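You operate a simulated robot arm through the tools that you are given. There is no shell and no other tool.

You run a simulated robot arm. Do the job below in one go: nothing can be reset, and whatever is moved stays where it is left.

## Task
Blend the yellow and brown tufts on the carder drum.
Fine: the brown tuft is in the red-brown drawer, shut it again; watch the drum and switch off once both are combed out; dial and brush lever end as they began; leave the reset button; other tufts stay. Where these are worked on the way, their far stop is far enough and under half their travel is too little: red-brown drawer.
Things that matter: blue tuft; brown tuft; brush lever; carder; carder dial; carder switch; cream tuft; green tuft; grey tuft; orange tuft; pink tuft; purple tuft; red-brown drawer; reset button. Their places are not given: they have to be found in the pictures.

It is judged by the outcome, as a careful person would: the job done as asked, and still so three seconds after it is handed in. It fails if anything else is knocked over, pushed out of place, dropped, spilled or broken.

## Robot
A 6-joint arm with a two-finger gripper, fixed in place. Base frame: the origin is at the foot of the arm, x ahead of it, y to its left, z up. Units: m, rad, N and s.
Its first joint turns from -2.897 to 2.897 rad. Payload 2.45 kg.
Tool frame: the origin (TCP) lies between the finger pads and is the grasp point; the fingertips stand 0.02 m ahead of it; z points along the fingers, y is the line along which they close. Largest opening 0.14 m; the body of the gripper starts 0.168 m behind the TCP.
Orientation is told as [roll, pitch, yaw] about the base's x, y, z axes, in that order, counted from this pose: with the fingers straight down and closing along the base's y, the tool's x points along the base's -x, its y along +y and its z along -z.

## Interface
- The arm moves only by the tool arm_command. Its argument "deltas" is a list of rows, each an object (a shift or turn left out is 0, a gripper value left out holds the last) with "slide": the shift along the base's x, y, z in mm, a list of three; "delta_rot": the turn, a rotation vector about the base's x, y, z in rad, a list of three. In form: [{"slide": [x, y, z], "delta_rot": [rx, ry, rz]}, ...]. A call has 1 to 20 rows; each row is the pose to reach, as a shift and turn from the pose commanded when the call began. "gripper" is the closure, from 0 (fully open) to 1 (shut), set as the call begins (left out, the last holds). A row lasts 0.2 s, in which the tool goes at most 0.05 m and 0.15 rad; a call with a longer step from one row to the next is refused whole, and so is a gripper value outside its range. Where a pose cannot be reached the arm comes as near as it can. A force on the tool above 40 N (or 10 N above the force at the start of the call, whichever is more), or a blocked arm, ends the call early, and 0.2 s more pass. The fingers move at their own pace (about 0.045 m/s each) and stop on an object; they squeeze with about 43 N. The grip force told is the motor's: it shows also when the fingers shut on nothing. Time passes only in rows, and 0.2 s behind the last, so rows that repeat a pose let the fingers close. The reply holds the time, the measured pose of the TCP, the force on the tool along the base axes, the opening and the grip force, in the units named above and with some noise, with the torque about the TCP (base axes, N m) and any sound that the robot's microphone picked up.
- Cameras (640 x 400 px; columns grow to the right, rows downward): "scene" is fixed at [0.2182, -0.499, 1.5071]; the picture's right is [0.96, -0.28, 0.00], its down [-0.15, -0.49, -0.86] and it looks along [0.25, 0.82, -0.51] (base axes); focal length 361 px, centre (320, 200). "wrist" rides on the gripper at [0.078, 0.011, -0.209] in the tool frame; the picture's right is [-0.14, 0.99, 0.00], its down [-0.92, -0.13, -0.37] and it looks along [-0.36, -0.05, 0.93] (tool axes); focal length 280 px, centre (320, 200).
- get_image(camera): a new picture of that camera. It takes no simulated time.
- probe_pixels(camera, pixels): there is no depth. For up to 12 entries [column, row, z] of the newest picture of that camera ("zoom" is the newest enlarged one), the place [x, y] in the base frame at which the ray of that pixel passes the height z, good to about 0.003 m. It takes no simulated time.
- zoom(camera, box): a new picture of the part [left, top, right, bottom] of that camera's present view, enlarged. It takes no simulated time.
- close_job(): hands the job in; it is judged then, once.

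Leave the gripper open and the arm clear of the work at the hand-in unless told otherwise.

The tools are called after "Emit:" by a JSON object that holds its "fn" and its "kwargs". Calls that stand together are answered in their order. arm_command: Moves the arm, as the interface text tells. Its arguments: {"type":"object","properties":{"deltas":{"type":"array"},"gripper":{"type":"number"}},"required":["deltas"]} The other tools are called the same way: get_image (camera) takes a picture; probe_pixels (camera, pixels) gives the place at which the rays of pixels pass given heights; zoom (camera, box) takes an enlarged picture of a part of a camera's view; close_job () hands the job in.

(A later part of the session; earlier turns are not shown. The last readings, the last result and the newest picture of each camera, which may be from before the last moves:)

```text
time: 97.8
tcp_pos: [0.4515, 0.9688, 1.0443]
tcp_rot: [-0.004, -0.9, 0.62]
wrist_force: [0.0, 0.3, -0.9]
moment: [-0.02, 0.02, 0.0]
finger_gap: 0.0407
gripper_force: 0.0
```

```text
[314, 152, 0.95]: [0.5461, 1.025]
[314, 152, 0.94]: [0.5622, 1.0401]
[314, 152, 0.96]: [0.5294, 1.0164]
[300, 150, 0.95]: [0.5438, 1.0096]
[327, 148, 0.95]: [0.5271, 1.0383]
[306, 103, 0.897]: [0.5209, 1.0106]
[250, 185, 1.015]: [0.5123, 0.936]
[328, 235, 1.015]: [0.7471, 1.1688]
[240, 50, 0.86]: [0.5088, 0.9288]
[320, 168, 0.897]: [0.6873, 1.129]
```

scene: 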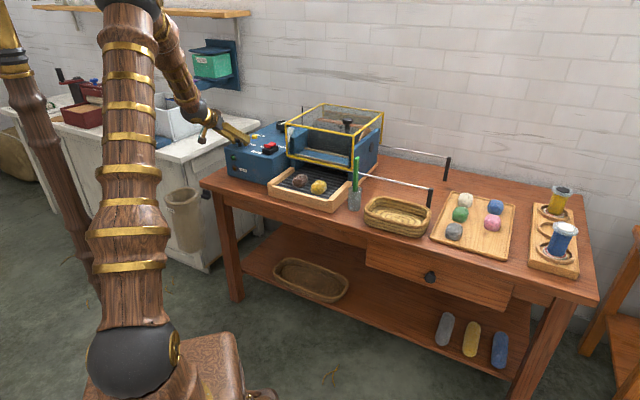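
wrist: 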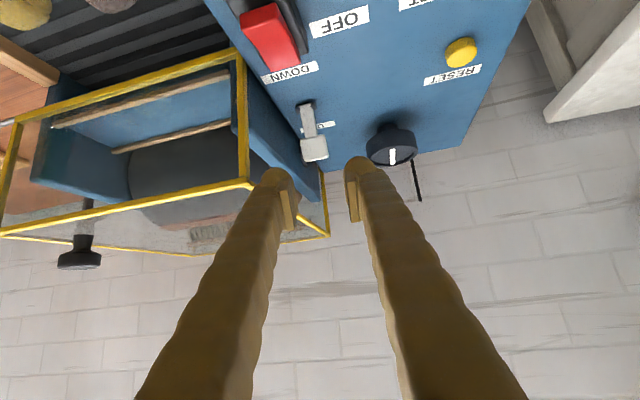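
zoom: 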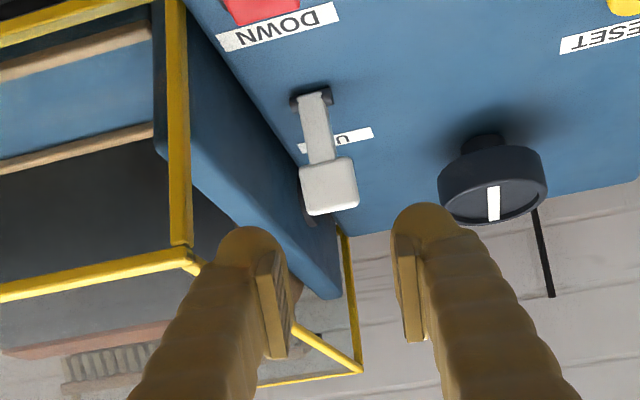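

The lever block is ~3 cm wide at u≈−0.351, and the housing/cover is ~2.5 cm to its right. I approach halfway (5 cm short) with opening 0.043 and inspect clearance.

Emit:
{"fn": "arm_command", "kwargs": {"deltas": [{"slide": [17, 10, -19]}, {"slide": [35, 21, -39]}, {"slide": [51, 31, -57]}, {"slide": [51, 31, -57]}], "gripper": 0.69}}

Emit:
{"fn": "zoom", "kwargs": {"camera": "wrist", "box": [220, 80, 420, 280]}}

Emit:
{"fn": "zoom", "kwargs": {"camera": "scene", "box": [250, 100, 330, 170]}}

```text
time: 98.8
tcp_pos: [0.5007, 1.0008, 0.9875]
tcp_rot: [-0.004, -0.899, 0.621]
wrist_force: [-0.6, -0.2, 0.9]
moment: [0.0, 0.01, -0.03]
finger_gap: 0.0435
gripper_force: 0.1
```

```text
2.00 times, centred on (320, 180) of wrist
```

zoom: 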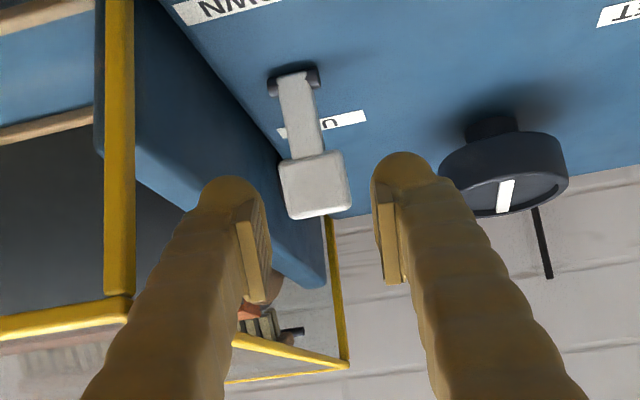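

```text
5.71 times, centred on (290, 135) of scene
```

zoom: 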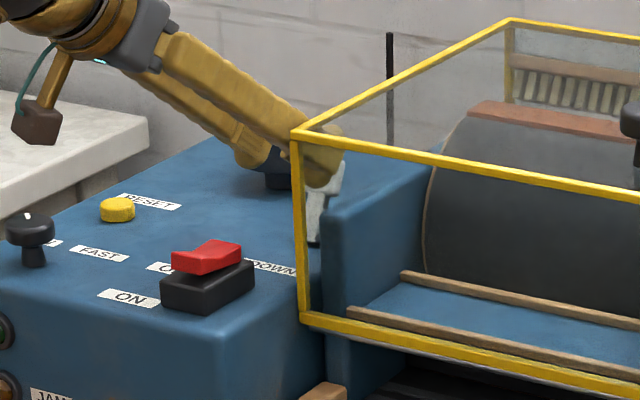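

I'll check the housing wall's top edge position by probing two points of it (wrist (225,166) and (310,217)) and the block's outline.

Emit:
{"fn": "probe_pixels", "kwargs": {"camera": "wrist", "pixels": [[225, 166, 0.95], [225, 166, 0.97], [225, 166, 0.99], [310, 217, 0.95], [310, 217, 0.97], [310, 217, 0.99], [299, 172, 0.955], [336, 170, 0.955], [317, 173, 0.955], [317, 173, 0.965], [317, 173, 0.945], [268, 122, 0.897]]}}

```text
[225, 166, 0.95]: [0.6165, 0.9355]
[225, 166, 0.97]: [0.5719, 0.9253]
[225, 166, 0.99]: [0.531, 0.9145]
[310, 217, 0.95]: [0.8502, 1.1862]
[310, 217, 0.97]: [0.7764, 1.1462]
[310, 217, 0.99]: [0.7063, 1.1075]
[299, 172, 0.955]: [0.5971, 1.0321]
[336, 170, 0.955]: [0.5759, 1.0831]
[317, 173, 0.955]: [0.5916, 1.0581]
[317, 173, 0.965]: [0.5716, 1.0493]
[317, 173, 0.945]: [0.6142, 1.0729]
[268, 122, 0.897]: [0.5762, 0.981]
```

The last probe used an older picture, so I recomputed by hand: block ≈ (0.535, 1.023, 0.95), which is 55 mm ahead along the tool axis and 2 mm aside. I advance in small steps watching force.

Emit:
{"fn": "arm_command", "kwargs": {"deltas": [{"slide": [9, 5, -9]}, {"slide": [18, 11, -19]}, {"slide": [26, 16.5, -28]}, {"slide": [26, 16.5, -28]}], "gripper": 0.69}}

Emit:
{"fn": "zoom", "kwargs": {"camera": "wrist", "box": [220, 80, 420, 280]}}

Emit:
{"fn": "zoom", "kwargs": {"camera": "scene", "box": [250, 100, 330, 170]}}

```text
time: 99.8
tcp_pos: [0.5255, 1.0168, 0.9594]
tcp_rot: [-0.004, -0.899, 0.621]
wrist_force: [-7.1, 1.5, 1.0]
moment: [-0.03, 0.03, -0.17]
finger_gap: 0.04
gripper_force: 0.1
```

```text
2.00 times, centred on (320, 180) of wrist
```

zoom: 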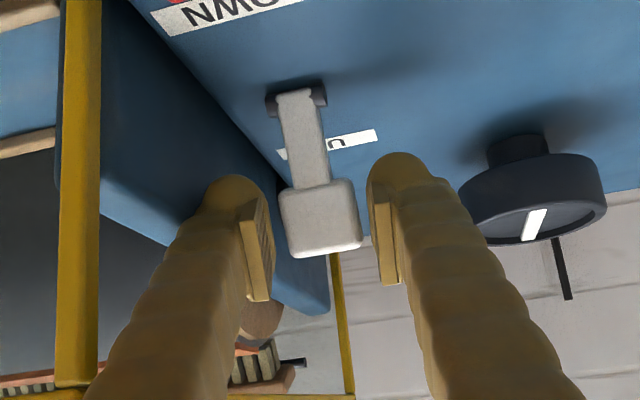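

```text
5.71 times, centred on (290, 135) of scene
```

zoom: 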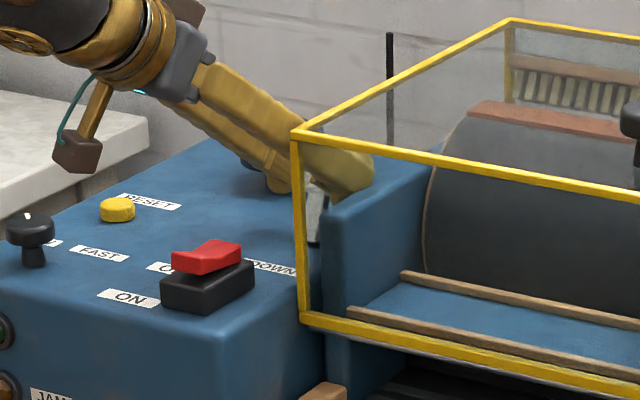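

The right finger lightly touches the housing wall, but the lever block is now centred between the pads (zoom (321,218)). I close now, which draws that finger away from the wall.

Emit:
{"fn": "arm_command", "kwargs": {"deltas": [{"slide": [0, 0, 0]}, {"slide": [0, 0, 0]}, {"slide": [0, 0, 0]}], "gripper": 1}}

Emit:
{"fn": "zoom", "kwargs": {"camera": "wrist", "box": [220, 80, 420, 280]}}

Emit:
{"fn": "zoom", "kwargs": {"camera": "scene", "box": [250, 100, 330, 170]}}

```text
time: 100.6
tcp_pos: [0.5272, 1.0165, 0.9588]
tcp_rot: [-0.004, -0.901, 0.621]
wrist_force: [-6.2, 14.4, -1.8]
moment: [-0.35, -0.76, 0.85]
finger_gap: 0.0327
gripper_force: 45.0
```

```text
2.00 times, centred on (320, 180) of wrist
```

zoom: 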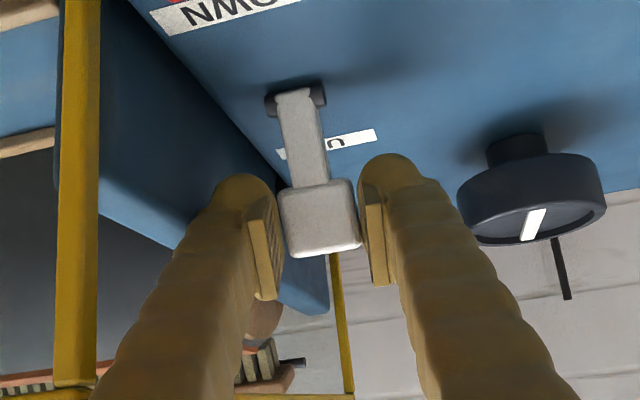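

```text
5.71 times, centred on (290, 135) of scene
```

zoom: 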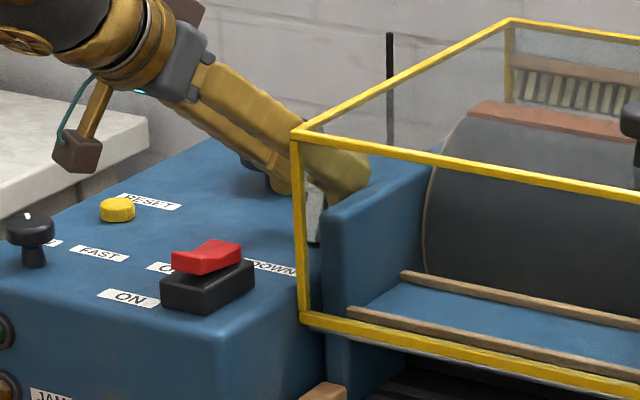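

The block is pinched (gap 0.033). I now draw the lever toward the arm (toward DOWN), first 20 mm along a shallow arc.

Emit:
{"fn": "arm_command", "kwargs": {"deltas": [{"slide": [-3.5, -3.5, 1]}, {"slide": [-7, -7, 2]}, {"slide": [-10.7, -10.5, 2.5]}, {"slide": [-14.2, -14, 3]}, {"slide": [-14.2, -14, 3]}], "gripper": 1}}

Emit:
{"fn": "zoom", "kwargs": {"camera": "wrist", "box": [220, 80, 420, 280]}}

Emit:
{"fn": "zoom", "kwargs": {"camera": "scene", "box": [250, 90, 390, 190]}}

```text
time: 101.6
tcp_pos: [0.513, 1.006, 0.9627]
tcp_rot: [-0.001, -0.902, 0.62]
wrist_force: [-5.1, 1.8, 1.8]
moment: [-0.14, 0.07, -0.21]
finger_gap: 0.0294
gripper_force: 44.7
stopped in row 4: the force on the tool passed its limit at 42 N (the readings are from after the stop); the commanded pose is now the measured one
```

```text
2.00 times, centred on (320, 180) of wrist
```

zoom: 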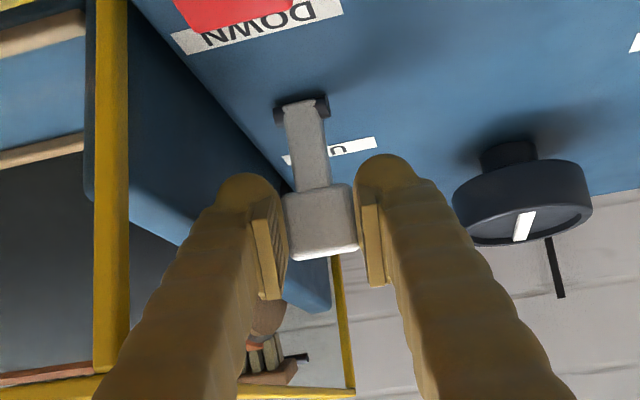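

```text
4.00 times, centred on (320, 140) of scene
```

zoom: 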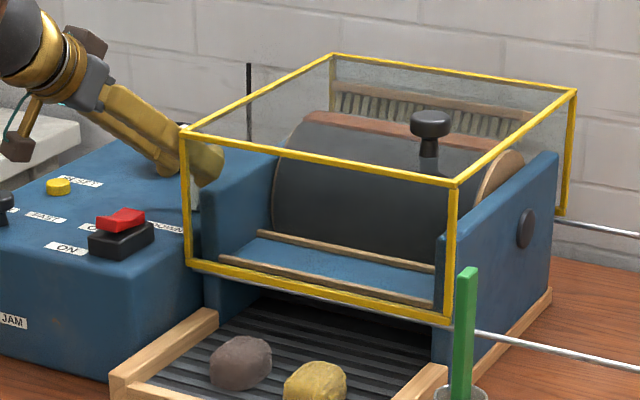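

The lever moved ~17 mm and stays gripped; the force hit the limit briefly. I continue in smaller steps.

Emit:
{"fn": "arm_command", "kwargs": {"deltas": [{"slide": [-1.5, -1.5, 0.2]}, {"slide": [-3, -3, 0.3]}, {"slide": [-4.5, -4.5, 0.3]}, {"slide": [-6, -6, 0.2]}, {"slide": [-7.5, -7.5, 0]}, {"slide": [-9, -9, -0.3]}, {"slide": [-9, -9, -0.3]}], "gripper": 1}}

Emit:
{"fn": "zoom", "kwargs": {"camera": "wrist", "box": [220, 80, 420, 280]}}

Emit:
{"fn": "zoom", "kwargs": {"camera": "scene", "box": [250, 90, 390, 190]}}

```text
time: 103.2
tcp_pos: [0.5055, 0.9961, 0.9631]
tcp_rot: [-0.001, -0.902, 0.62]
wrist_force: [0.8, -1.2, 0.3]
moment: [0.01, -0.07, 0.01]
finger_gap: 0.0001
gripper_force: 29.8
```

```text
2.00 times, centred on (320, 180) of wrist
```

zoom: 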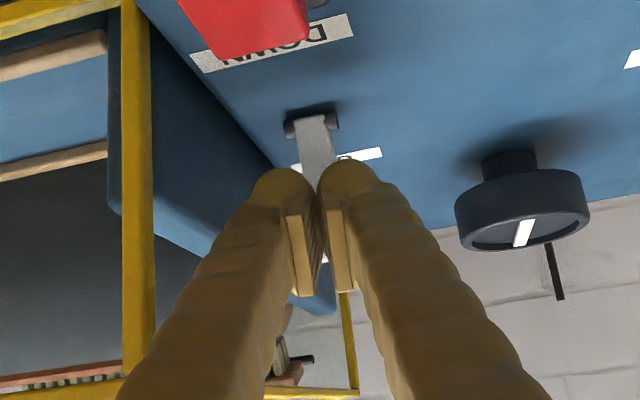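

```text
4.00 times, centred on (320, 140) of scene
```

zoom: 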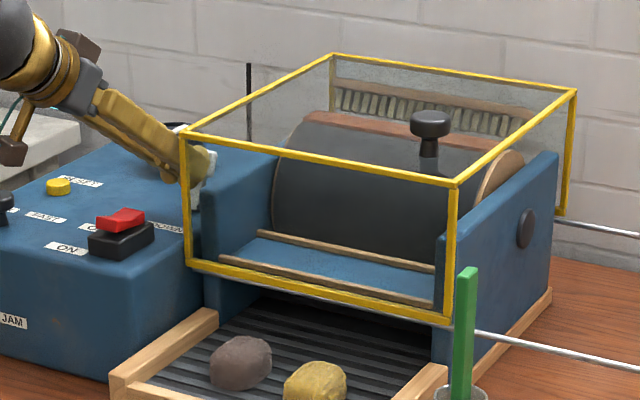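

The pads slipped off the block and closed. I back off along the tool axis to see where the lever is.

Emit:
{"fn": "arm_command", "kwargs": {"deltas": [{"slide": [-16, -11, 16]}, {"slide": [-32, -23, 31]}, {"slide": [-45, -32, 45]}, {"slide": [-45, -32, 45]}], "gripper": 0.69}}

Emit:
{"fn": "get_image", "kwargs": {"camera": "wrist"}}

Emit:
{"fn": "zoom", "kwargs": {"camera": "wrist", "box": [220, 60, 420, 240]}}

Emit:
{"fn": "zoom", "kwargs": {"camera": "scene", "box": [250, 100, 330, 170]}}

```text
time: 104.2
tcp_pos: [0.4599, 0.9654, 1.0064]
tcp_rot: [-0.001, -0.902, 0.62]
wrist_force: [0.6, 0.4, -0.5]
moment: [-0.02, -0.02, 0.0]
finger_gap: 0.0434
gripper_force: 0.1
```

```text
taken
```

wrist: 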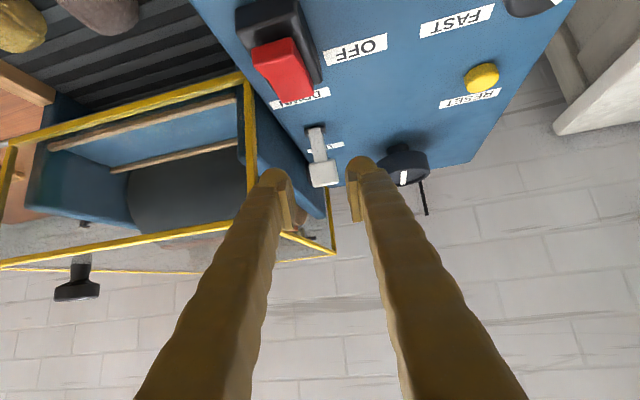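

```text
2.22 times, centred on (320, 150) of wrist
```

zoom: 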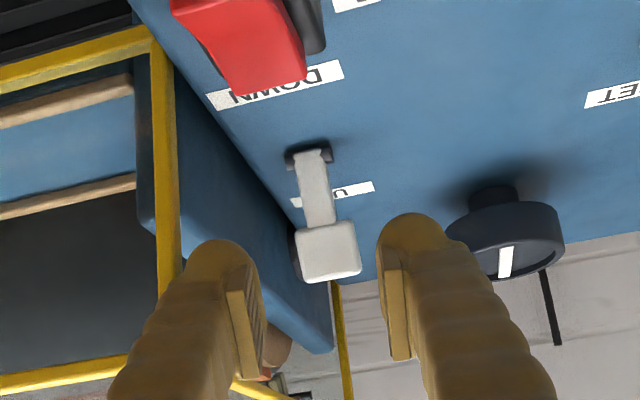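

```text
5.71 times, centred on (290, 135) of scene
```

zoom: 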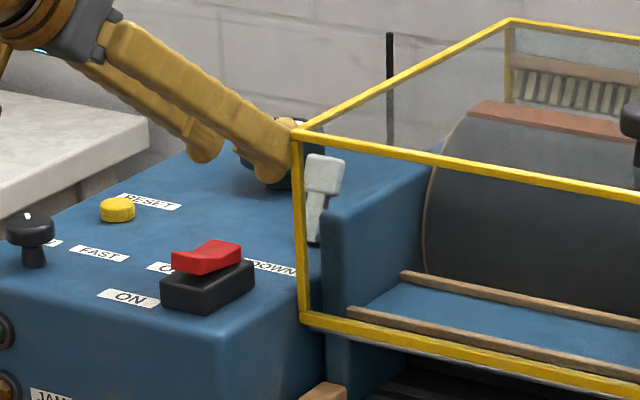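

The lever is still at UP — the pads slid along the block. Since the drawer was speed-sensitive too, I'll re-grip the block more deeply and pull much more slowly. I approach again with a slightly narrower opening.

Emit:
{"fn": "arm_command", "kwargs": {"deltas": [{"slide": [16, 13, -12]}, {"slide": [32, 26, -24]}, {"slide": [48, 38, -36]}, {"slide": [58, 46, -43]}, {"slide": [64, 51, -47]}, {"slide": [70, 55.6, -51.9]}, {"slide": [70, 55.6, -51.9]}], "gripper": 0.715}}

Emit:
{"fn": "zoom", "kwargs": {"camera": "wrist", "box": [220, 80, 420, 280]}}

Emit:
{"fn": "zoom", "kwargs": {"camera": "scene", "box": [250, 100, 330, 170]}}

```text
time: 105.8
tcp_pos: [0.53, 1.0198, 0.955]
tcp_rot: [-0.002, -0.9, 0.623]
wrist_force: [0.1, -0.2, 0.1]
moment: [0.01, -0.01, 0.0]
finger_gap: 0.0397
gripper_force: 0.1
```

```text
2.00 times, centred on (320, 180) of wrist
```

zoom: 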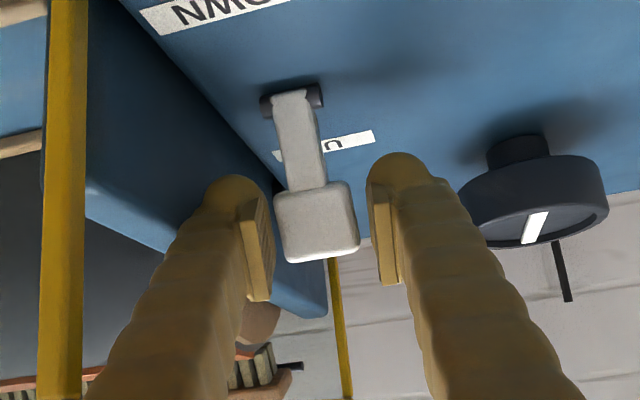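

```text
5.71 times, centred on (290, 135) of scene
```

zoom: 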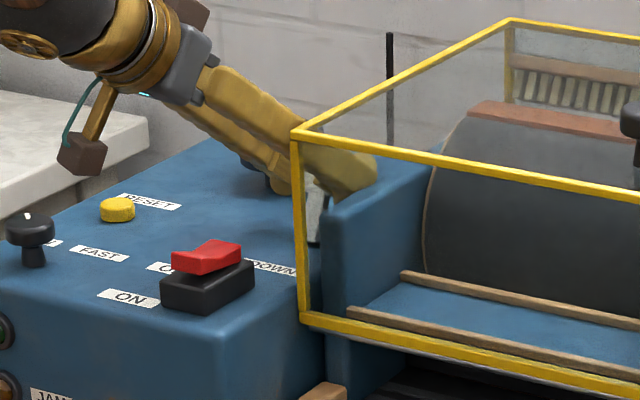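

No contact force now, the block is centred between the pads and at TCP depth. I close on it.

Emit:
{"fn": "arm_command", "kwargs": {"deltas": [{"slide": [0, 0, 0]}, {"slide": [0, 0, 0]}, {"slide": [0, 0, 0]}], "gripper": 1}}

Emit:
{"fn": "arm_command", "kwargs": {"deltas": [{"slide": [-0.7, -0.7, 0.3]}, {"slide": [-1.4, -1.3, 0.6]}, {"slide": [-2.1, -2.0, 0.9]}, {"slide": [-2.8, -2.7, 1.2]}, {"slide": [-3.4, -3.4, 1.4]}, {"slide": [-4.1, -4.1, 1.6]}, {"slide": [-4.8, -4.8, 1.8]}, {"slide": [-5.5, -5.4, 2.0]}, {"slide": [-6.2, -6.1, 2.2]}, {"slide": [-6.9, -6.8, 2.4]}], "gripper": 1}}

Emit:
{"fn": "zoom", "kwargs": {"camera": "wrist", "box": [220, 80, 420, 280]}}

```text
time: 106.6
tcp_pos: [0.5304, 1.0204, 0.9551]
tcp_rot: [-0.001, -0.9, 0.621]
wrist_force: [7.0, -11.4, -0.2]
moment: [-0.73, -0.57, 0.62]
finger_gap: 0.0329
gripper_force: 45.1
```

```text
time: 108.8
tcp_pos: [0.524, 1.0141, 0.9597]
tcp_rot: [0.0, -0.901, 0.619]
wrist_force: [27.1, -2.7, 7.4]
moment: [-0.24, -1.42, 0.53]
finger_gap: 0.0331
gripper_force: 44.9
```

```text
2.00 times, centred on (320, 180) of wrist
```

zoom: 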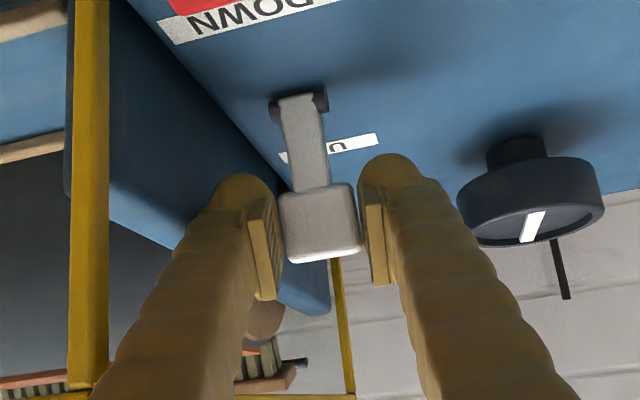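

This time the block stays fixed in the pads and the lever is moving (force 27 N). I continue slowly along the arc.

Emit:
{"fn": "arm_command", "kwargs": {"deltas": [{"slide": [-0.7, -0.7, 0.15]}, {"slide": [-1.4, -1.4, 0.3]}, {"slide": [-2.1, -2.1, 0.4]}, {"slide": [-2.8, -2.8, 0.5]}, {"slide": [-3.5, -3.5, 0.6]}, {"slide": [-4.2, -4.2, 0.7]}, {"slide": [-4.9, -4.9, 0.7]}, {"slide": [-5.6, -5.6, 0.7]}, {"slide": [-6.3, -6.3, 0.6]}, {"slide": [-7.0, -7.0, 0.5]}], "gripper": 1}}

Emit:
{"fn": "zoom", "kwargs": {"camera": "wrist", "box": [220, 80, 420, 280]}}

Emit:
{"fn": "zoom", "kwargs": {"camera": "scene", "box": [250, 90, 390, 190]}}

```text
time: 111.0
tcp_pos: [0.5159, 1.007, 0.9585]
tcp_rot: [-0.002, -0.899, 0.62]
wrist_force: [13.4, 8.8, 4.4]
moment: [0.34, -0.83, 0.37]
finger_gap: 0.0321
gripper_force: 45.7
```

```text
2.00 times, centred on (320, 180) of wrist
```

zoom: 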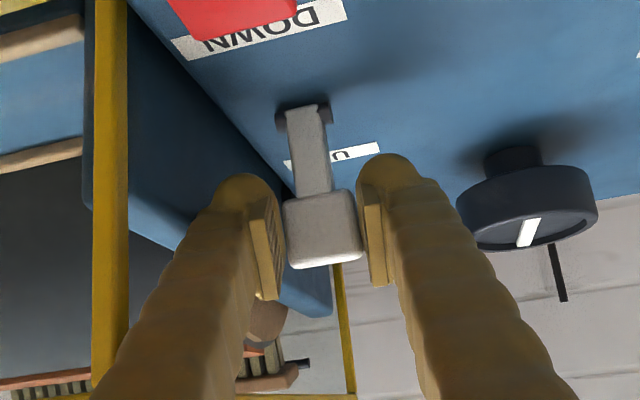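

```text
4.00 times, centred on (320, 140) of scene
```

zoom: 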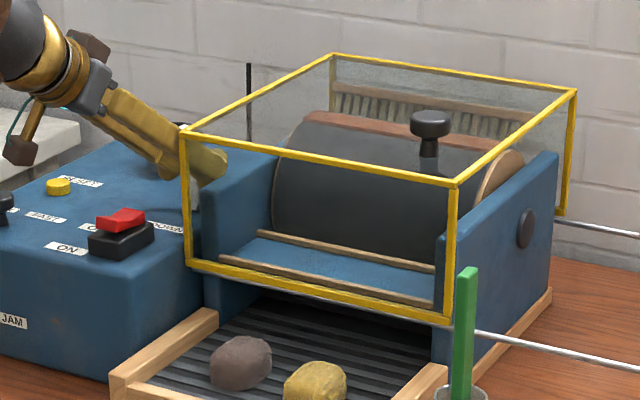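

The brush behind the drum has begun to lower. I continue slowly over the second half of the arc.

Emit:
{"fn": "arm_command", "kwargs": {"deltas": [{"slide": [-0.7, -0.7, 0]}, {"slide": [-1.4, -1.4, -0.1]}, {"slide": [-2.1, -2.1, -0.2]}, {"slide": [-2.8, -2.8, -0.3]}, {"slide": [-3.5, -3.5, -0.4]}, {"slide": [-4.2, -4.2, -0.6]}, {"slide": [-4.9, -4.9, -0.8]}, {"slide": [-5.6, -5.6, -1.0]}, {"slide": [-6.3, -6.3, -1.2]}, {"slide": [-7.0, -7.0, -1.4]}], "gripper": 1}}

Emit:
{"fn": "zoom", "kwargs": {"camera": "wrist", "box": [220, 80, 420, 280]}}

Emit:
{"fn": "zoom", "kwargs": {"camera": "scene", "box": [250, 90, 390, 190]}}

```text
time: 113.2
tcp_pos: [0.5095, 1.0001, 0.9594]
tcp_rot: [-0.002, -0.901, 0.619]
wrist_force: [0.6, 18.0, 18.2]
moment: [0.55, -0.72, 0.29]
finger_gap: 0.0309
gripper_force: 44.9
```

```text
2.00 times, centred on (320, 180) of wrist
```

zoom: 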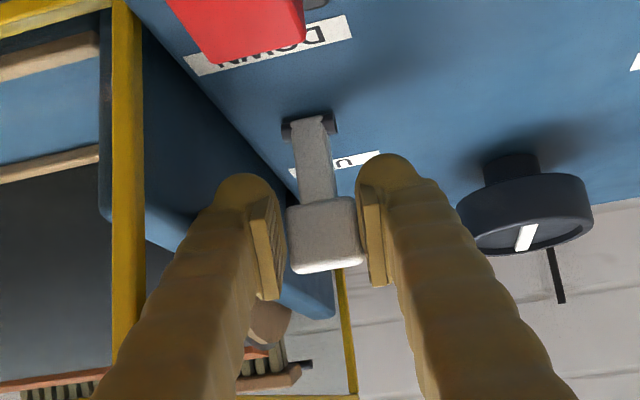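

```text
4.00 times, centred on (320, 140) of scene
```

zoom: 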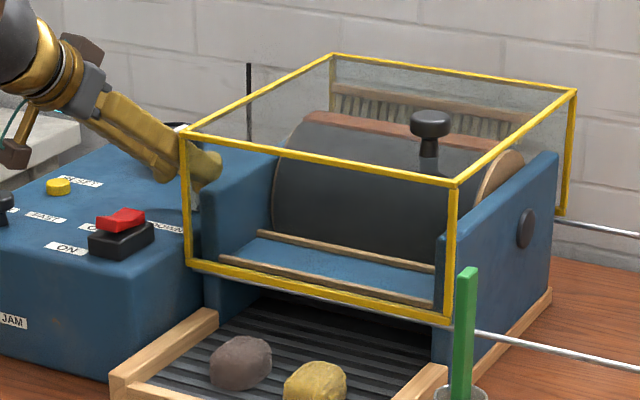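

Still moving along. There's an upward force of 18 N, so I raise the path ~2 mm and continue slowly.

Emit:
{"fn": "arm_command", "kwargs": {"deltas": [{"slide": [-0.3, -0.3, 1.0]}, {"slide": [-1.0, -1.0, 1.8]}, {"slide": [-1.7, -1.7, 2.0]}, {"slide": [-2.4, -2.4, 2.0]}, {"slide": [-3.1, -3.1, 1.8]}, {"slide": [-3.8, -3.8, 1.6]}, {"slide": [-4.5, -4.5, 1.4]}, {"slide": [-5.2, -5.2, 1.2]}, {"slide": [-5.9, -5.9, 1.0]}, {"slide": [-6.6, -6.6, 0.7]}], "gripper": 1}}

Emit:
{"fn": "zoom", "kwargs": {"camera": "wrist", "box": [220, 80, 420, 280]}}

Emit:
{"fn": "zoom", "kwargs": {"camera": "scene", "box": [250, 90, 390, 190]}}

```text
time: 115.0
tcp_pos: [0.5036, 0.9943, 0.9589]
tcp_rot: [0.0, -0.901, 0.62]
wrist_force: [-4.0, 5.1, -3.7]
moment: [-0.06, -0.01, -0.39]
finger_gap: 0.0287
gripper_force: 45.6
stopped in row 9: the force on the tool passed its limit at 41 N (the readings are from after the stop); the commanded pose is now the measured one
```

```text
2.00 times, centred on (320, 180) of wrist
```

zoom: 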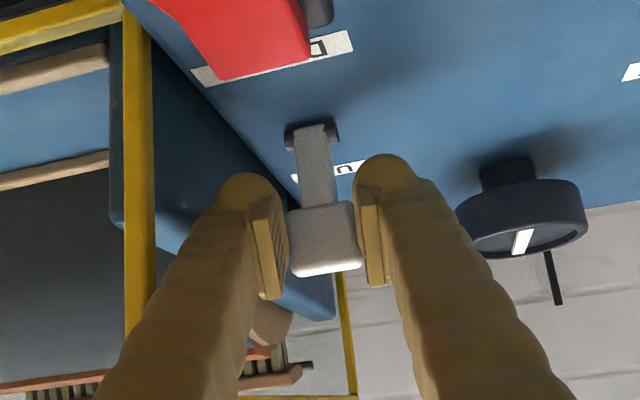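

```text
4.00 times, centred on (320, 140) of scene
```

zoom: 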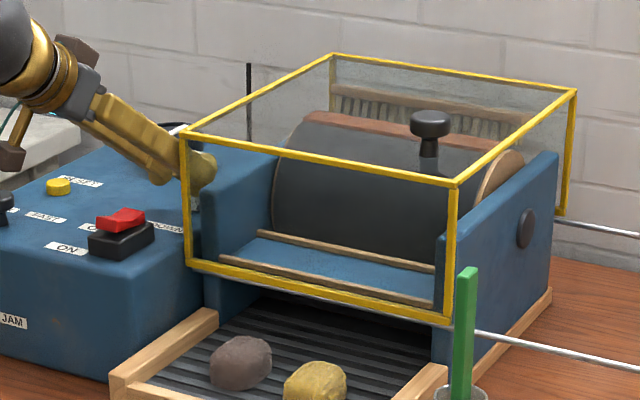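

The force rose to 41 N – possibly the DOWN stop. I release and back off to see the lever's position.

Emit:
{"fn": "arm_command", "kwargs": {"deltas": [{"slide": [0, 0, 0]}, {"slide": [0, 0, 0]}], "gripper": 0.68}}

Emit:
{"fn": "arm_command", "kwargs": {"deltas": [{"slide": [-13, -9, 13]}, {"slide": [-32, -23, 31]}, {"slide": [-45, -35, 55]}, {"slide": [-45, -35, 55]}], "gripper": 0.68}}

Emit:
{"fn": "get_image", "kwargs": {"camera": "wrist"}}

Emit:
{"fn": "zoom", "kwargs": {"camera": "wrist", "box": [220, 60, 420, 240]}}

Emit:
{"fn": "zoom", "kwargs": {"camera": "scene", "box": [250, 90, 390, 190]}}

```text
time: 115.6
tcp_pos: [0.5027, 0.9937, 0.9589]
tcp_rot: [0.0, -0.901, 0.621]
wrist_force: [0.4, 2.3, 0.4]
moment: [0.0, -0.01, 0.01]
finger_gap: 0.044
gripper_force: 0.0
```

```text
time: 116.6
tcp_pos: [0.4584, 0.9576, 1.013]
tcp_rot: [-0.001, -0.901, 0.622]
wrist_force: [-1.8, 0.2, -0.5]
moment: [-0.01, -0.05, -0.02]
finger_gap: 0.0436
gripper_force: 0.0
```

```text
taken
```

wrist: 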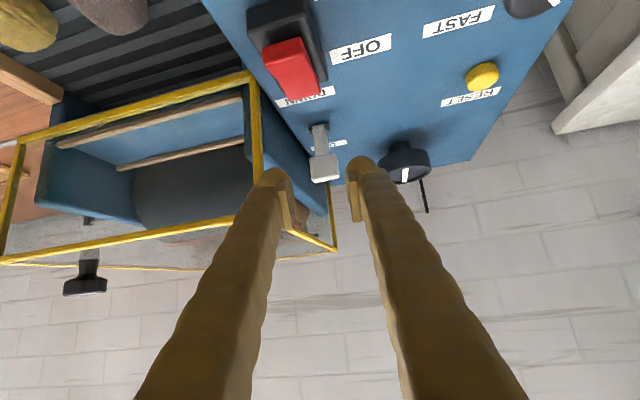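

```text
2.22 times, centred on (320, 150) of wrist
```

zoom: 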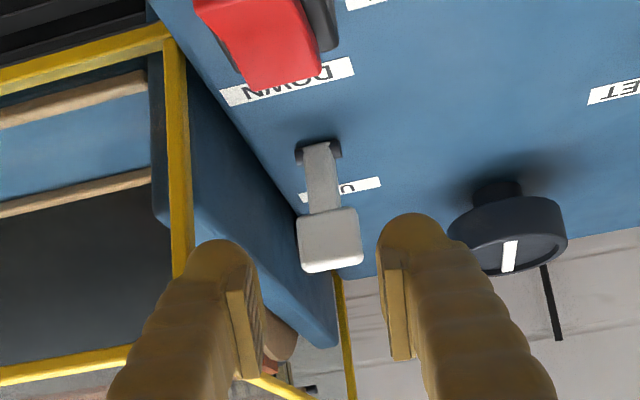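

```text
4.00 times, centred on (320, 140) of scene
```

zoom: 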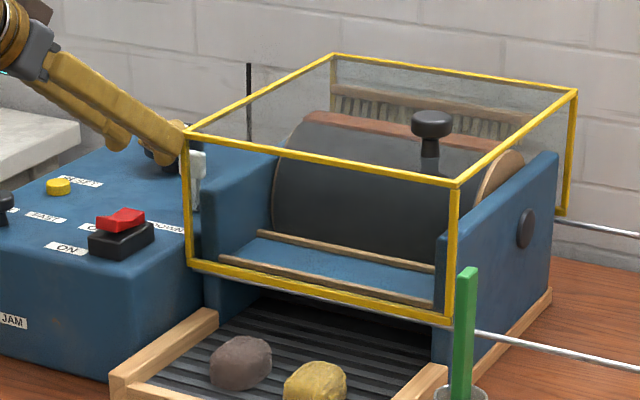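

The lever is now about upright (half way) and stays there. I re-grip it deeper and pull further.

Emit:
{"fn": "arm_command", "kwargs": {"deltas": [{"slide": [15, 13, -14]}, {"slide": [30, 25, -28]}, {"slide": [45, 38, -42]}, {"slide": [55, 46, -51]}, {"slide": [60.6, 50.5, -57]}, {"slide": [60.6, 50.5, -57]}], "gripper": 0.715}}

Emit:
{"fn": "zoom", "kwargs": {"camera": "wrist", "box": [220, 80, 420, 280]}}

```text
time: 118.0
tcp_pos: [0.5183, 1.0088, 0.9564]
tcp_rot: [0.002, -0.9, 0.622]
wrist_force: [-0.1, 0.0, -0.2]
moment: [-0.01, 0.0, 0.01]
finger_gap: 0.0401
gripper_force: 0.0
```

```text
2.00 times, centred on (320, 180) of wrist
```

zoom: 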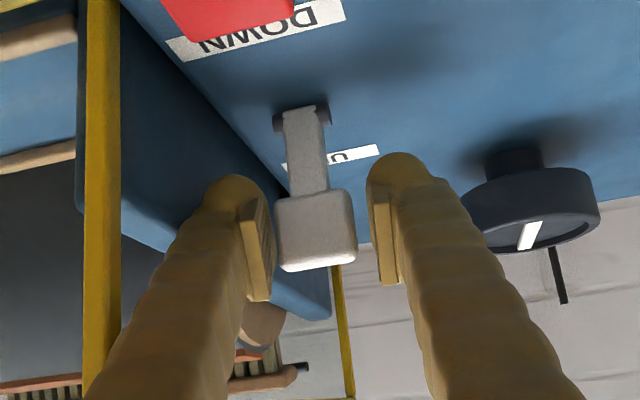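

Well aligned. I close and pull slowly along the forward half of the arc.

Emit:
{"fn": "arm_command", "kwargs": {"deltas": [{"slide": [0, 0, 0]}, {"slide": [0, 0, 0]}, {"slide": [0, 0, 0]}], "gripper": 1}}

Emit:
{"fn": "arm_command", "kwargs": {"deltas": [{"slide": [-0.7, -0.7, 0]}, {"slide": [-1.4, -1.4, 0]}, {"slide": [-2.1, -2.1, 0]}, {"slide": [-2.8, -2.8, -0.1]}, {"slide": [-3.5, -3.5, -0.2]}, {"slide": [-4.2, -4.2, -0.3]}, {"slide": [-4.9, -4.9, -0.4]}, {"slide": [-5.6, -5.6, -0.5]}, {"slide": [-6.3, -6.3, -0.7]}, {"slide": [-7.0, -7.0, -0.9]}, {"slide": [-7.7, -7.7, -1.1]}, {"slide": [-8.4, -8.4, -1.3]}], "gripper": 1}}

Emit:
{"fn": "zoom", "kwargs": {"camera": "wrist", "box": [220, 80, 420, 280]}}

Emit:
{"fn": "zoom", "kwargs": {"camera": "scene", "box": [250, 90, 390, 190]}}

```text
time: 118.8
tcp_pos: [0.5199, 1.008, 0.9565]
tcp_rot: [-0.001, -0.901, 0.622]
wrist_force: [15.7, -20.9, 1.1]
moment: [-0.5, -0.28, 0.25]
finger_gap: 0.0314
gripper_force: 44.3
```

```text
time: 119.4
tcp_pos: [0.5188, 1.0077, 0.9562]
tcp_rot: [-0.002, -0.903, 0.621]
wrist_force: [7.0, 4.8, -3.3]
moment: [0.04, -0.51, 0.43]
finger_gap: 0.0311
gripper_force: 45.5
stopped in row 2: the force on the tool passed its limit at 44 N (the readings are from after the stop); the commanded pose is now the measured one
```

```text
2.00 times, centred on (320, 180) of wrist
```

zoom: 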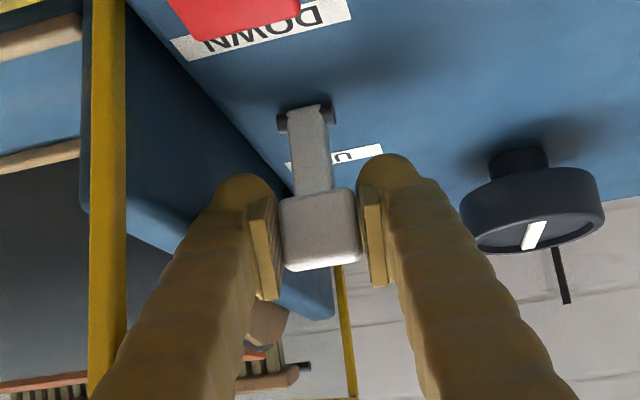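

```text
4.00 times, centred on (320, 140) of scene
```

zoom: 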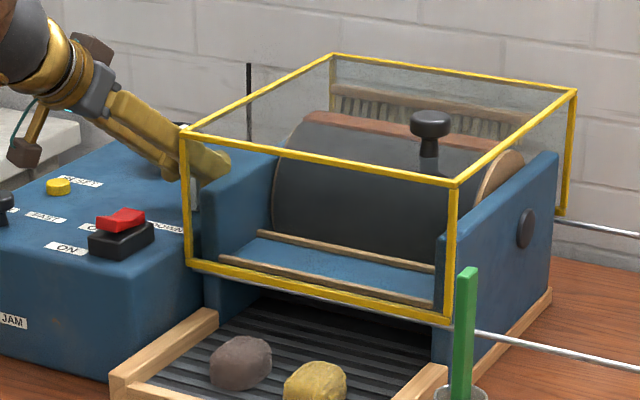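

The pinch had a sideways preload which tripped the limit; it's relaxed now. I continue pulling slowly.

Emit:
{"fn": "arm_command", "kwargs": {"deltas": [{"slide": [-0.5, -0.5, 0]}, {"slide": [-1.0, -1.0, 0]}, {"slide": [-1.5, -1.5, 0]}, {"slide": [-2.0, -2.0, 0]}, {"slide": [-2.5, -2.5, -0.1]}, {"slide": [-3.0, -3.0, -0.1]}, {"slide": [-3.5, -3.5, -0.2]}, {"slide": [-4.0, -4.0, -0.3]}, {"slide": [-4.5, -4.5, -0.4]}, {"slide": [-5.0, -5.0, -0.5]}, {"slide": [-5.5, -5.5, -0.6]}, {"slide": [-6.0, -6.0, -0.7]}, {"slide": [-6.5, -6.5, -0.8]}, {"slide": [-7.0, -7.0, -0.9]}], "gripper": 1}}

Emit:
{"fn": "zoom", "kwargs": {"camera": "wrist", "box": [220, 80, 420, 280]}}

Emit:
{"fn": "zoom", "kwargs": {"camera": "scene", "box": [250, 90, 390, 190]}}

```text
time: 122.4
tcp_pos: [0.5124, 1.0019, 0.9559]
tcp_rot: [-0.001, -0.902, 0.619]
wrist_force: [9.0, 23.5, 7.8]
moment: [0.7, -1.07, 0.38]
finger_gap: 0.0319
gripper_force: 45.1
```

```text
2.00 times, centred on (320, 180) of wrist
```

zoom: 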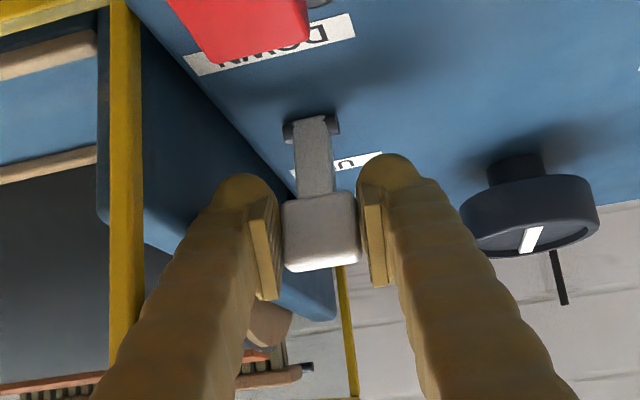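

```text
4.00 times, centred on (320, 140) of scene
```

zoom: 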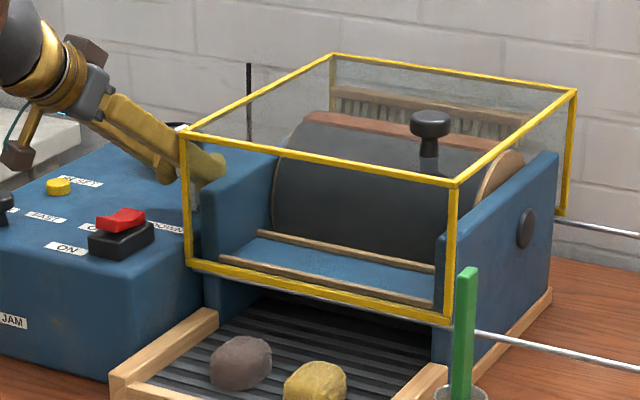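

The lever follows and the brush keeps lowering. I continue.

Emit:
{"fn": "arm_command", "kwargs": {"deltas": [{"slide": [-0.5, -0.5, -0.1]}, {"slide": [-1.0, -1.0, -0.2]}, {"slide": [-1.5, -1.5, -0.3]}, {"slide": [-2.0, -2.0, -0.4]}, {"slide": [-2.5, -2.5, -0.5]}, {"slide": [-3.0, -3.0, -0.7]}, {"slide": [-3.5, -3.5, -0.9]}, {"slide": [-4.0, -4.0, -1.1]}, {"slide": [-4.5, -4.5, -1.3]}, {"slide": [-5.0, -5.0, -1.5]}, {"slide": [-5.5, -5.5, -1.7]}, {"slide": [-6.0, -6.0, -1.9]}, {"slide": [-6.5, -6.5, -2.1]}, {"slide": [-7.0, -7.0, -2.3]}], "gripper": 1}}

Emit:
{"fn": "zoom", "kwargs": {"camera": "wrist", "box": [220, 80, 420, 280]}}

Emit:
{"fn": "zoom", "kwargs": {"camera": "scene", "box": [250, 90, 390, 190]}}

```text
time: 125.4
tcp_pos: [0.5057, 0.9943, 0.9527]
tcp_rot: [0.0, -0.902, 0.622]
wrist_force: [-1.7, 32.5, 9.6]
moment: [0.85, -0.82, 0.51]
finger_gap: 0.0322
gripper_force: 45.0
```

```text
2.00 times, centred on (320, 180) of wrist
```

zoom: 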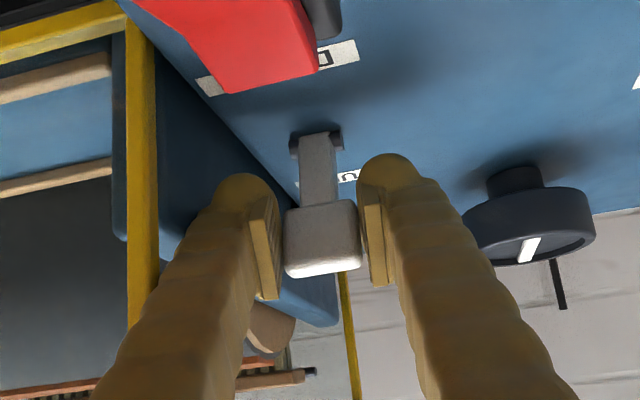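

```text
4.00 times, centred on (320, 140) of scene
```

zoom: 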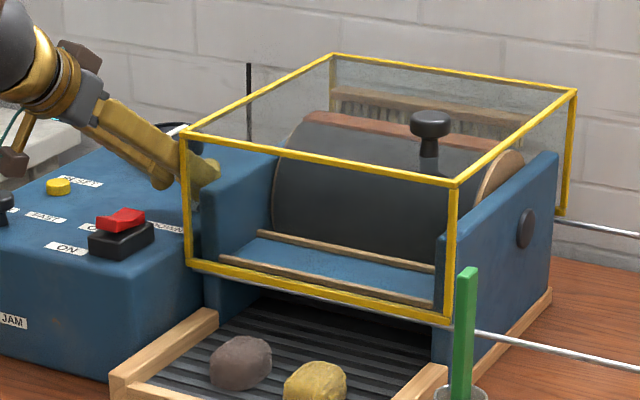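

The brush is nearly on the drum. There's a sideways force, so I relieve 1 mm sideways and keep pulling.

Emit:
{"fn": "arm_command", "kwargs": {"deltas": [{"slide": [-0.8, 0.6, -0.1]}, {"slide": [-1.4, 0.0, -0.3]}, {"slide": [-1.9, -0.5, -0.6]}, {"slide": [-2.4, -1.0, -0.9]}, {"slide": [-2.9, -1.5, -1.2]}, {"slide": [-3.4, -2.0, -1.5]}, {"slide": [-3.9, -2.5, -1.8]}, {"slide": [-4.4, -3.0, -2.1]}, {"slide": [-4.9, -3.5, -2.4]}, {"slide": [-5.4, -4.0, -2.7]}, {"slide": [-5.9, -4.5, -3.0]}, {"slide": [-6.4, -5.0, -3.3]}], "gripper": 1}}

Emit:
{"fn": "zoom", "kwargs": {"camera": "wrist", "box": [220, 80, 420, 280]}}

Emit:
{"fn": "zoom", "kwargs": {"camera": "scene", "box": [250, 90, 390, 190]}}

```text
time: 128.0
tcp_pos: [0.4992, 0.9889, 0.9499]
tcp_rot: [0.0, -0.901, 0.621]
wrist_force: [4.6, 22.6, 7.9]
moment: [0.77, -0.81, 0.53]
finger_gap: 0.032
gripper_force: 44.8
```

```text
2.00 times, centred on (320, 180) of wrist
```

zoom: 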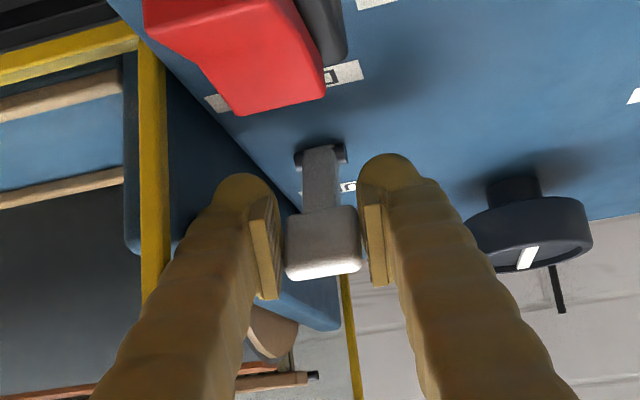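

```text
4.00 times, centred on (320, 140) of scene
```

zoom: 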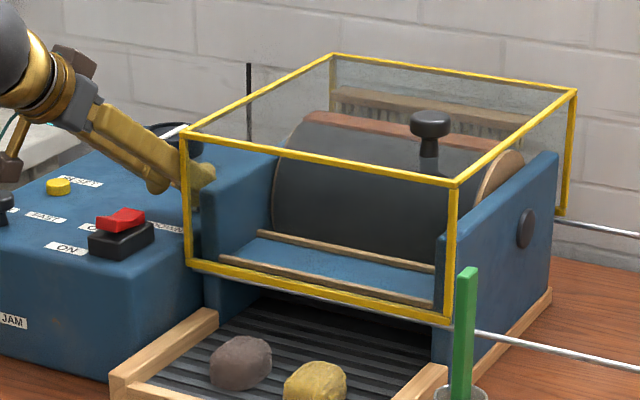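

Continuing toward the DOWN stop.

Emit:
{"fn": "arm_command", "kwargs": {"deltas": [{"slide": [-0.7, 0.0, -0.2]}, {"slide": [-1.2, -0.5, -0.5]}, {"slide": [-1.7, -1.0, -0.8]}, {"slide": [-2.2, -1.5, -1.1]}, {"slide": [-2.7, -2.0, -1.4]}, {"slide": [-3.2, -2.5, -1.7]}, {"slide": [-3.7, -3.0, -2.0]}, {"slide": [-4.2, -3.5, -2.3]}, {"slide": [-4.7, -4.0, -2.7]}, {"slide": [-5.2, -4.5, -3.1]}, {"slide": [-5.7, -5.0, -3.5]}, {"slide": [-6.2, -5.5, -3.9]}], "gripper": 1}}

Emit:
{"fn": "zoom", "kwargs": {"camera": "wrist", "box": [220, 80, 420, 280]}}

Emit:
{"fn": "zoom", "kwargs": {"camera": "scene", "box": [250, 90, 390, 190]}}

```text
time: 130.6
tcp_pos: [0.4929, 0.9823, 0.9454]
tcp_rot: [-0.002, -0.904, 0.621]
wrist_force: [22.2, 12.7, 9.1]
moment: [0.59, -0.25, 0.49]
finger_gap: 0.0315
gripper_force: 45.1
```

```text
2.00 times, centred on (320, 180) of wrist
```

zoom: 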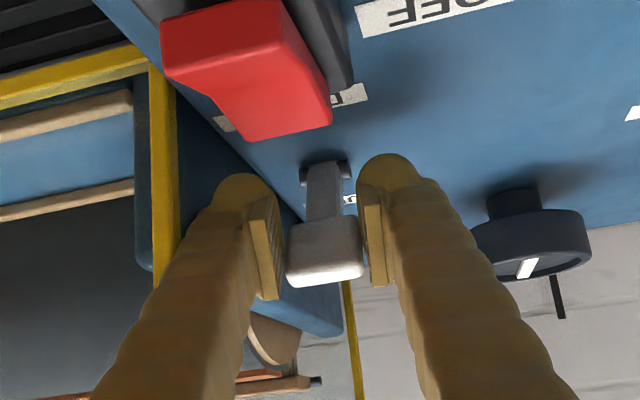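

```text
4.00 times, centred on (320, 140) of scene
```

zoom: 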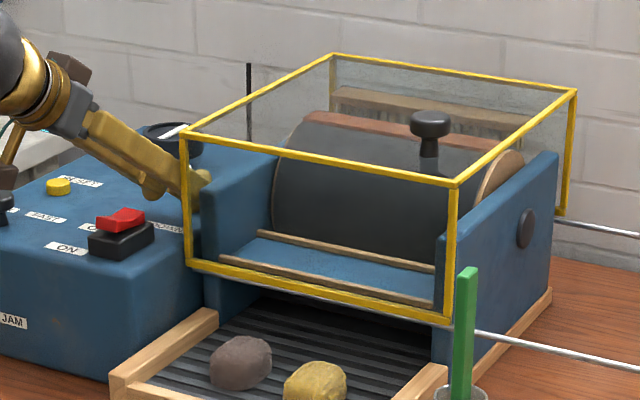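

The lever leans forward now. I continue along the arc with more descent.

Emit:
{"fn": "arm_command", "kwargs": {"deltas": [{"slide": [-0.7, -0.2, -0.3]}, {"slide": [-1.2, -0.7, -0.7]}, {"slide": [-1.7, -1.2, -1.1]}, {"slide": [-2.2, -1.7, -1.6]}, {"slide": [-2.7, -2.2, -2.1]}, {"slide": [-3.2, -2.7, -2.6]}, {"slide": [-3.7, -3.2, -3.1]}, {"slide": [-4.2, -3.7, -3.6]}, {"slide": [-4.7, -4.2, -4.1]}, {"slide": [-5.2, -4.7, -4.6]}], "gripper": 1}}

Emit:
{"fn": "zoom", "kwargs": {"camera": "wrist", "box": [220, 80, 420, 280]}}

Emit:
{"fn": "zoom", "kwargs": {"camera": "scene", "box": [250, 90, 390, 190]}}

```text
time: 132.8
tcp_pos: [0.4889, 0.9787, 0.9405]
tcp_rot: [0.0, -0.902, 0.618]
wrist_force: [-0.1, -1.3, 0.2]
moment: [0.01, -0.01, 0.01]
finger_gap: 0.0
gripper_force: 29.7
```

```text
2.00 times, centred on (320, 180) of wrist
```

zoom: 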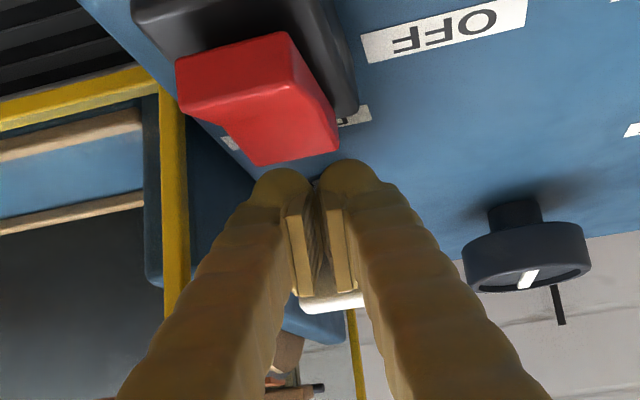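

```text
4.00 times, centred on (320, 140) of scene
```

zoom: 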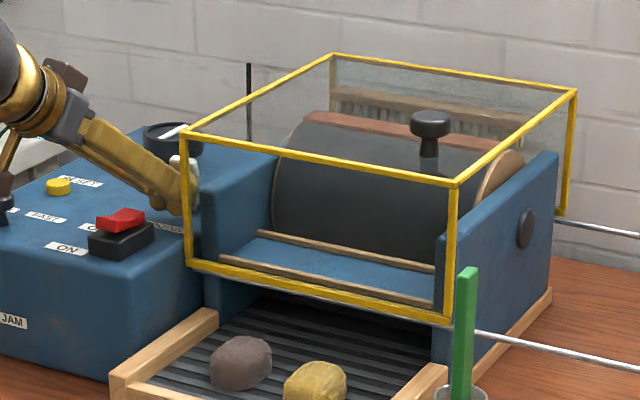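

The pads slipped off the block near the end of its travel. I back off along the tool axis to look.

Emit:
{"fn": "arm_command", "kwargs": {"deltas": [{"slide": [-13, -9, 12]}, {"slide": [-28, -20, 27]}, {"slide": [-40, -30, 50]}, {"slide": [-40, -30, 70]}, {"slide": [-40, -30, 70]}], "gripper": 1}}

Emit:
{"fn": "get_image", "kwargs": {"camera": "wrist"}}

Emit:
{"fn": "zoom", "kwargs": {"camera": "wrist", "box": [200, 60, 420, 240]}}

Emit:
{"fn": "zoom", "kwargs": {"camera": "scene", "box": [250, 90, 390, 190]}}

```text
time: 134.0
tcp_pos: [0.4486, 0.9489, 1.0101]
tcp_rot: [0.0, -0.901, 0.618]
wrist_force: [0.6, 0.3, -0.3]
moment: [-0.01, 0.0, 0.0]
finger_gap: 0.0
gripper_force: 28.7
```

```text
taken
```

wrist: 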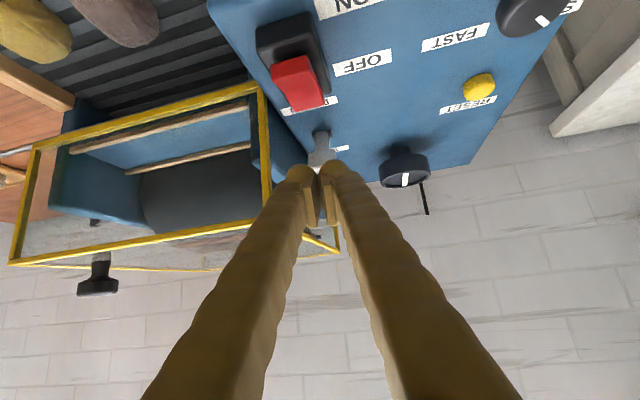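

```text
2.22 times, centred on (310, 150) of wrist
```

zoom: 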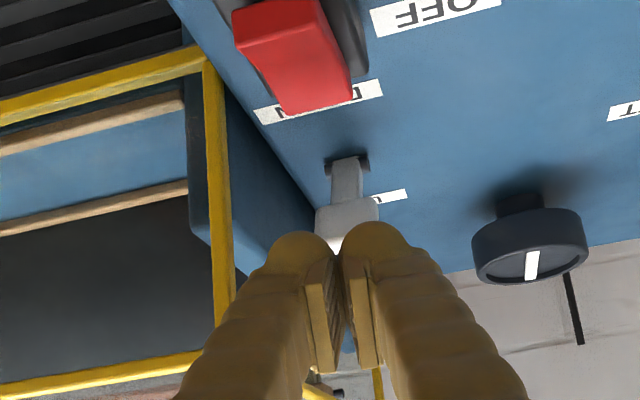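

```text
4.00 times, centred on (320, 140) of scene
```

zoom: 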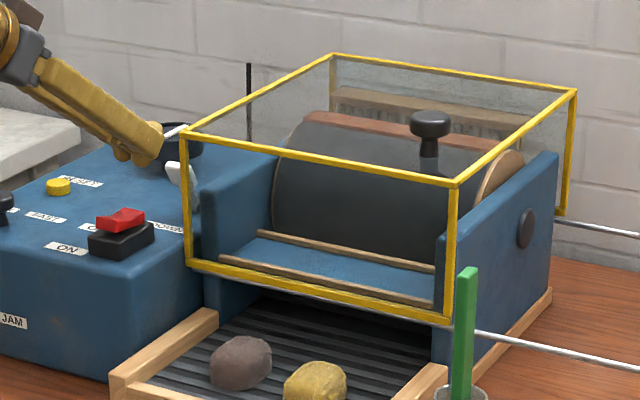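

The lever leans forward now. I open the fingers to see the block unobstructed.

Emit:
{"fn": "arm_command", "kwargs": {"deltas": [{"slide": [0, 0, 0]}, {"slide": [0, 0, 0]}, {"slide": [0, 0, 0]}], "gripper": 0.68}}

Emit:
{"fn": "get_image", "kwargs": {"camera": "wrist"}}

Emit:
{"fn": "zoom", "kwargs": {"camera": "wrist", "box": [220, 70, 420, 230]}}

Emit:
{"fn": "zoom", "kwargs": {"camera": "scene", "box": [260, 105, 320, 165]}}

Emit:
{"fn": "zoom", "kwargs": {"camera": "scene", "box": [310, 95, 390, 155]}}

```text
time: 134.8
tcp_pos: [0.4477, 0.9491, 1.0114]
tcp_rot: [-0.003, -0.901, 0.621]
wrist_force: [0.9, -0.2, -0.5]
moment: [0.01, -0.01, -0.02]
finger_gap: 0.0448
gripper_force: 0.0
```

```text
taken
```

wrist: 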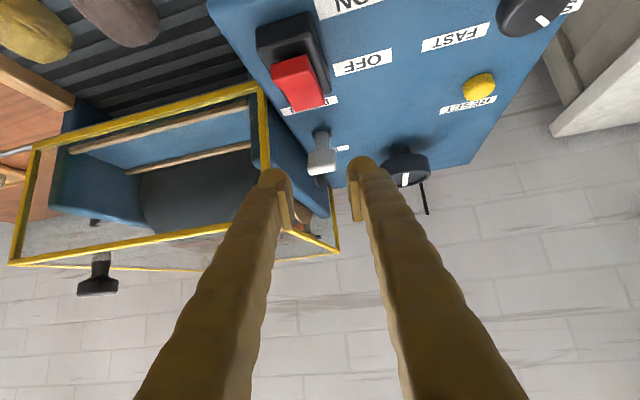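

```text
2.50 times, centred on (320, 150) of wrist
```

zoom: 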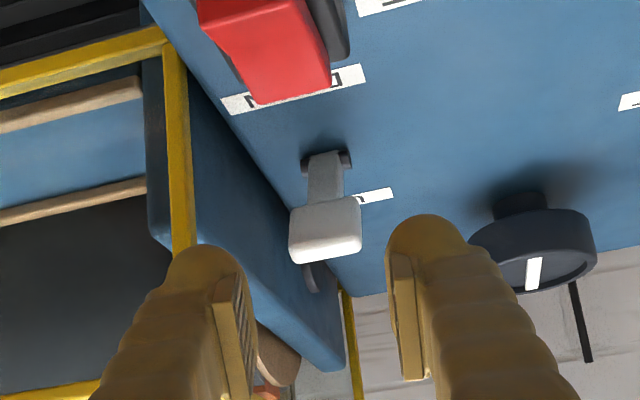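

```text
6.67 times, centred on (290, 135) of scene
```

zoom: 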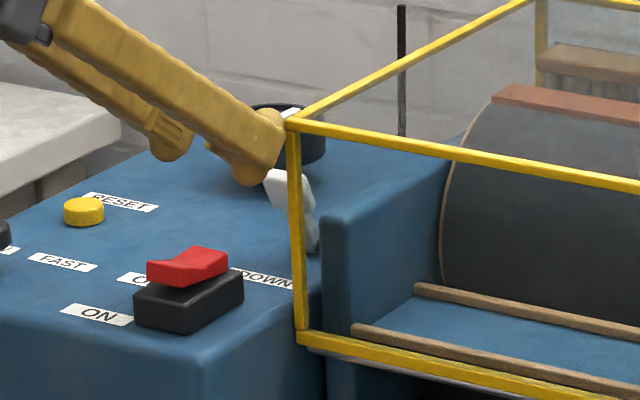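

```text
6.67 times, centred on (350, 125) of scene
```

zoom: 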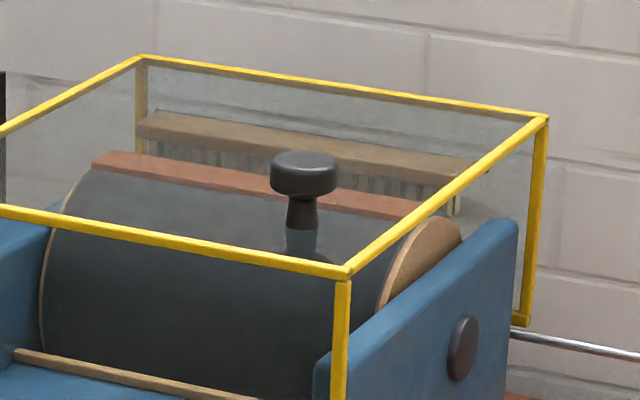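

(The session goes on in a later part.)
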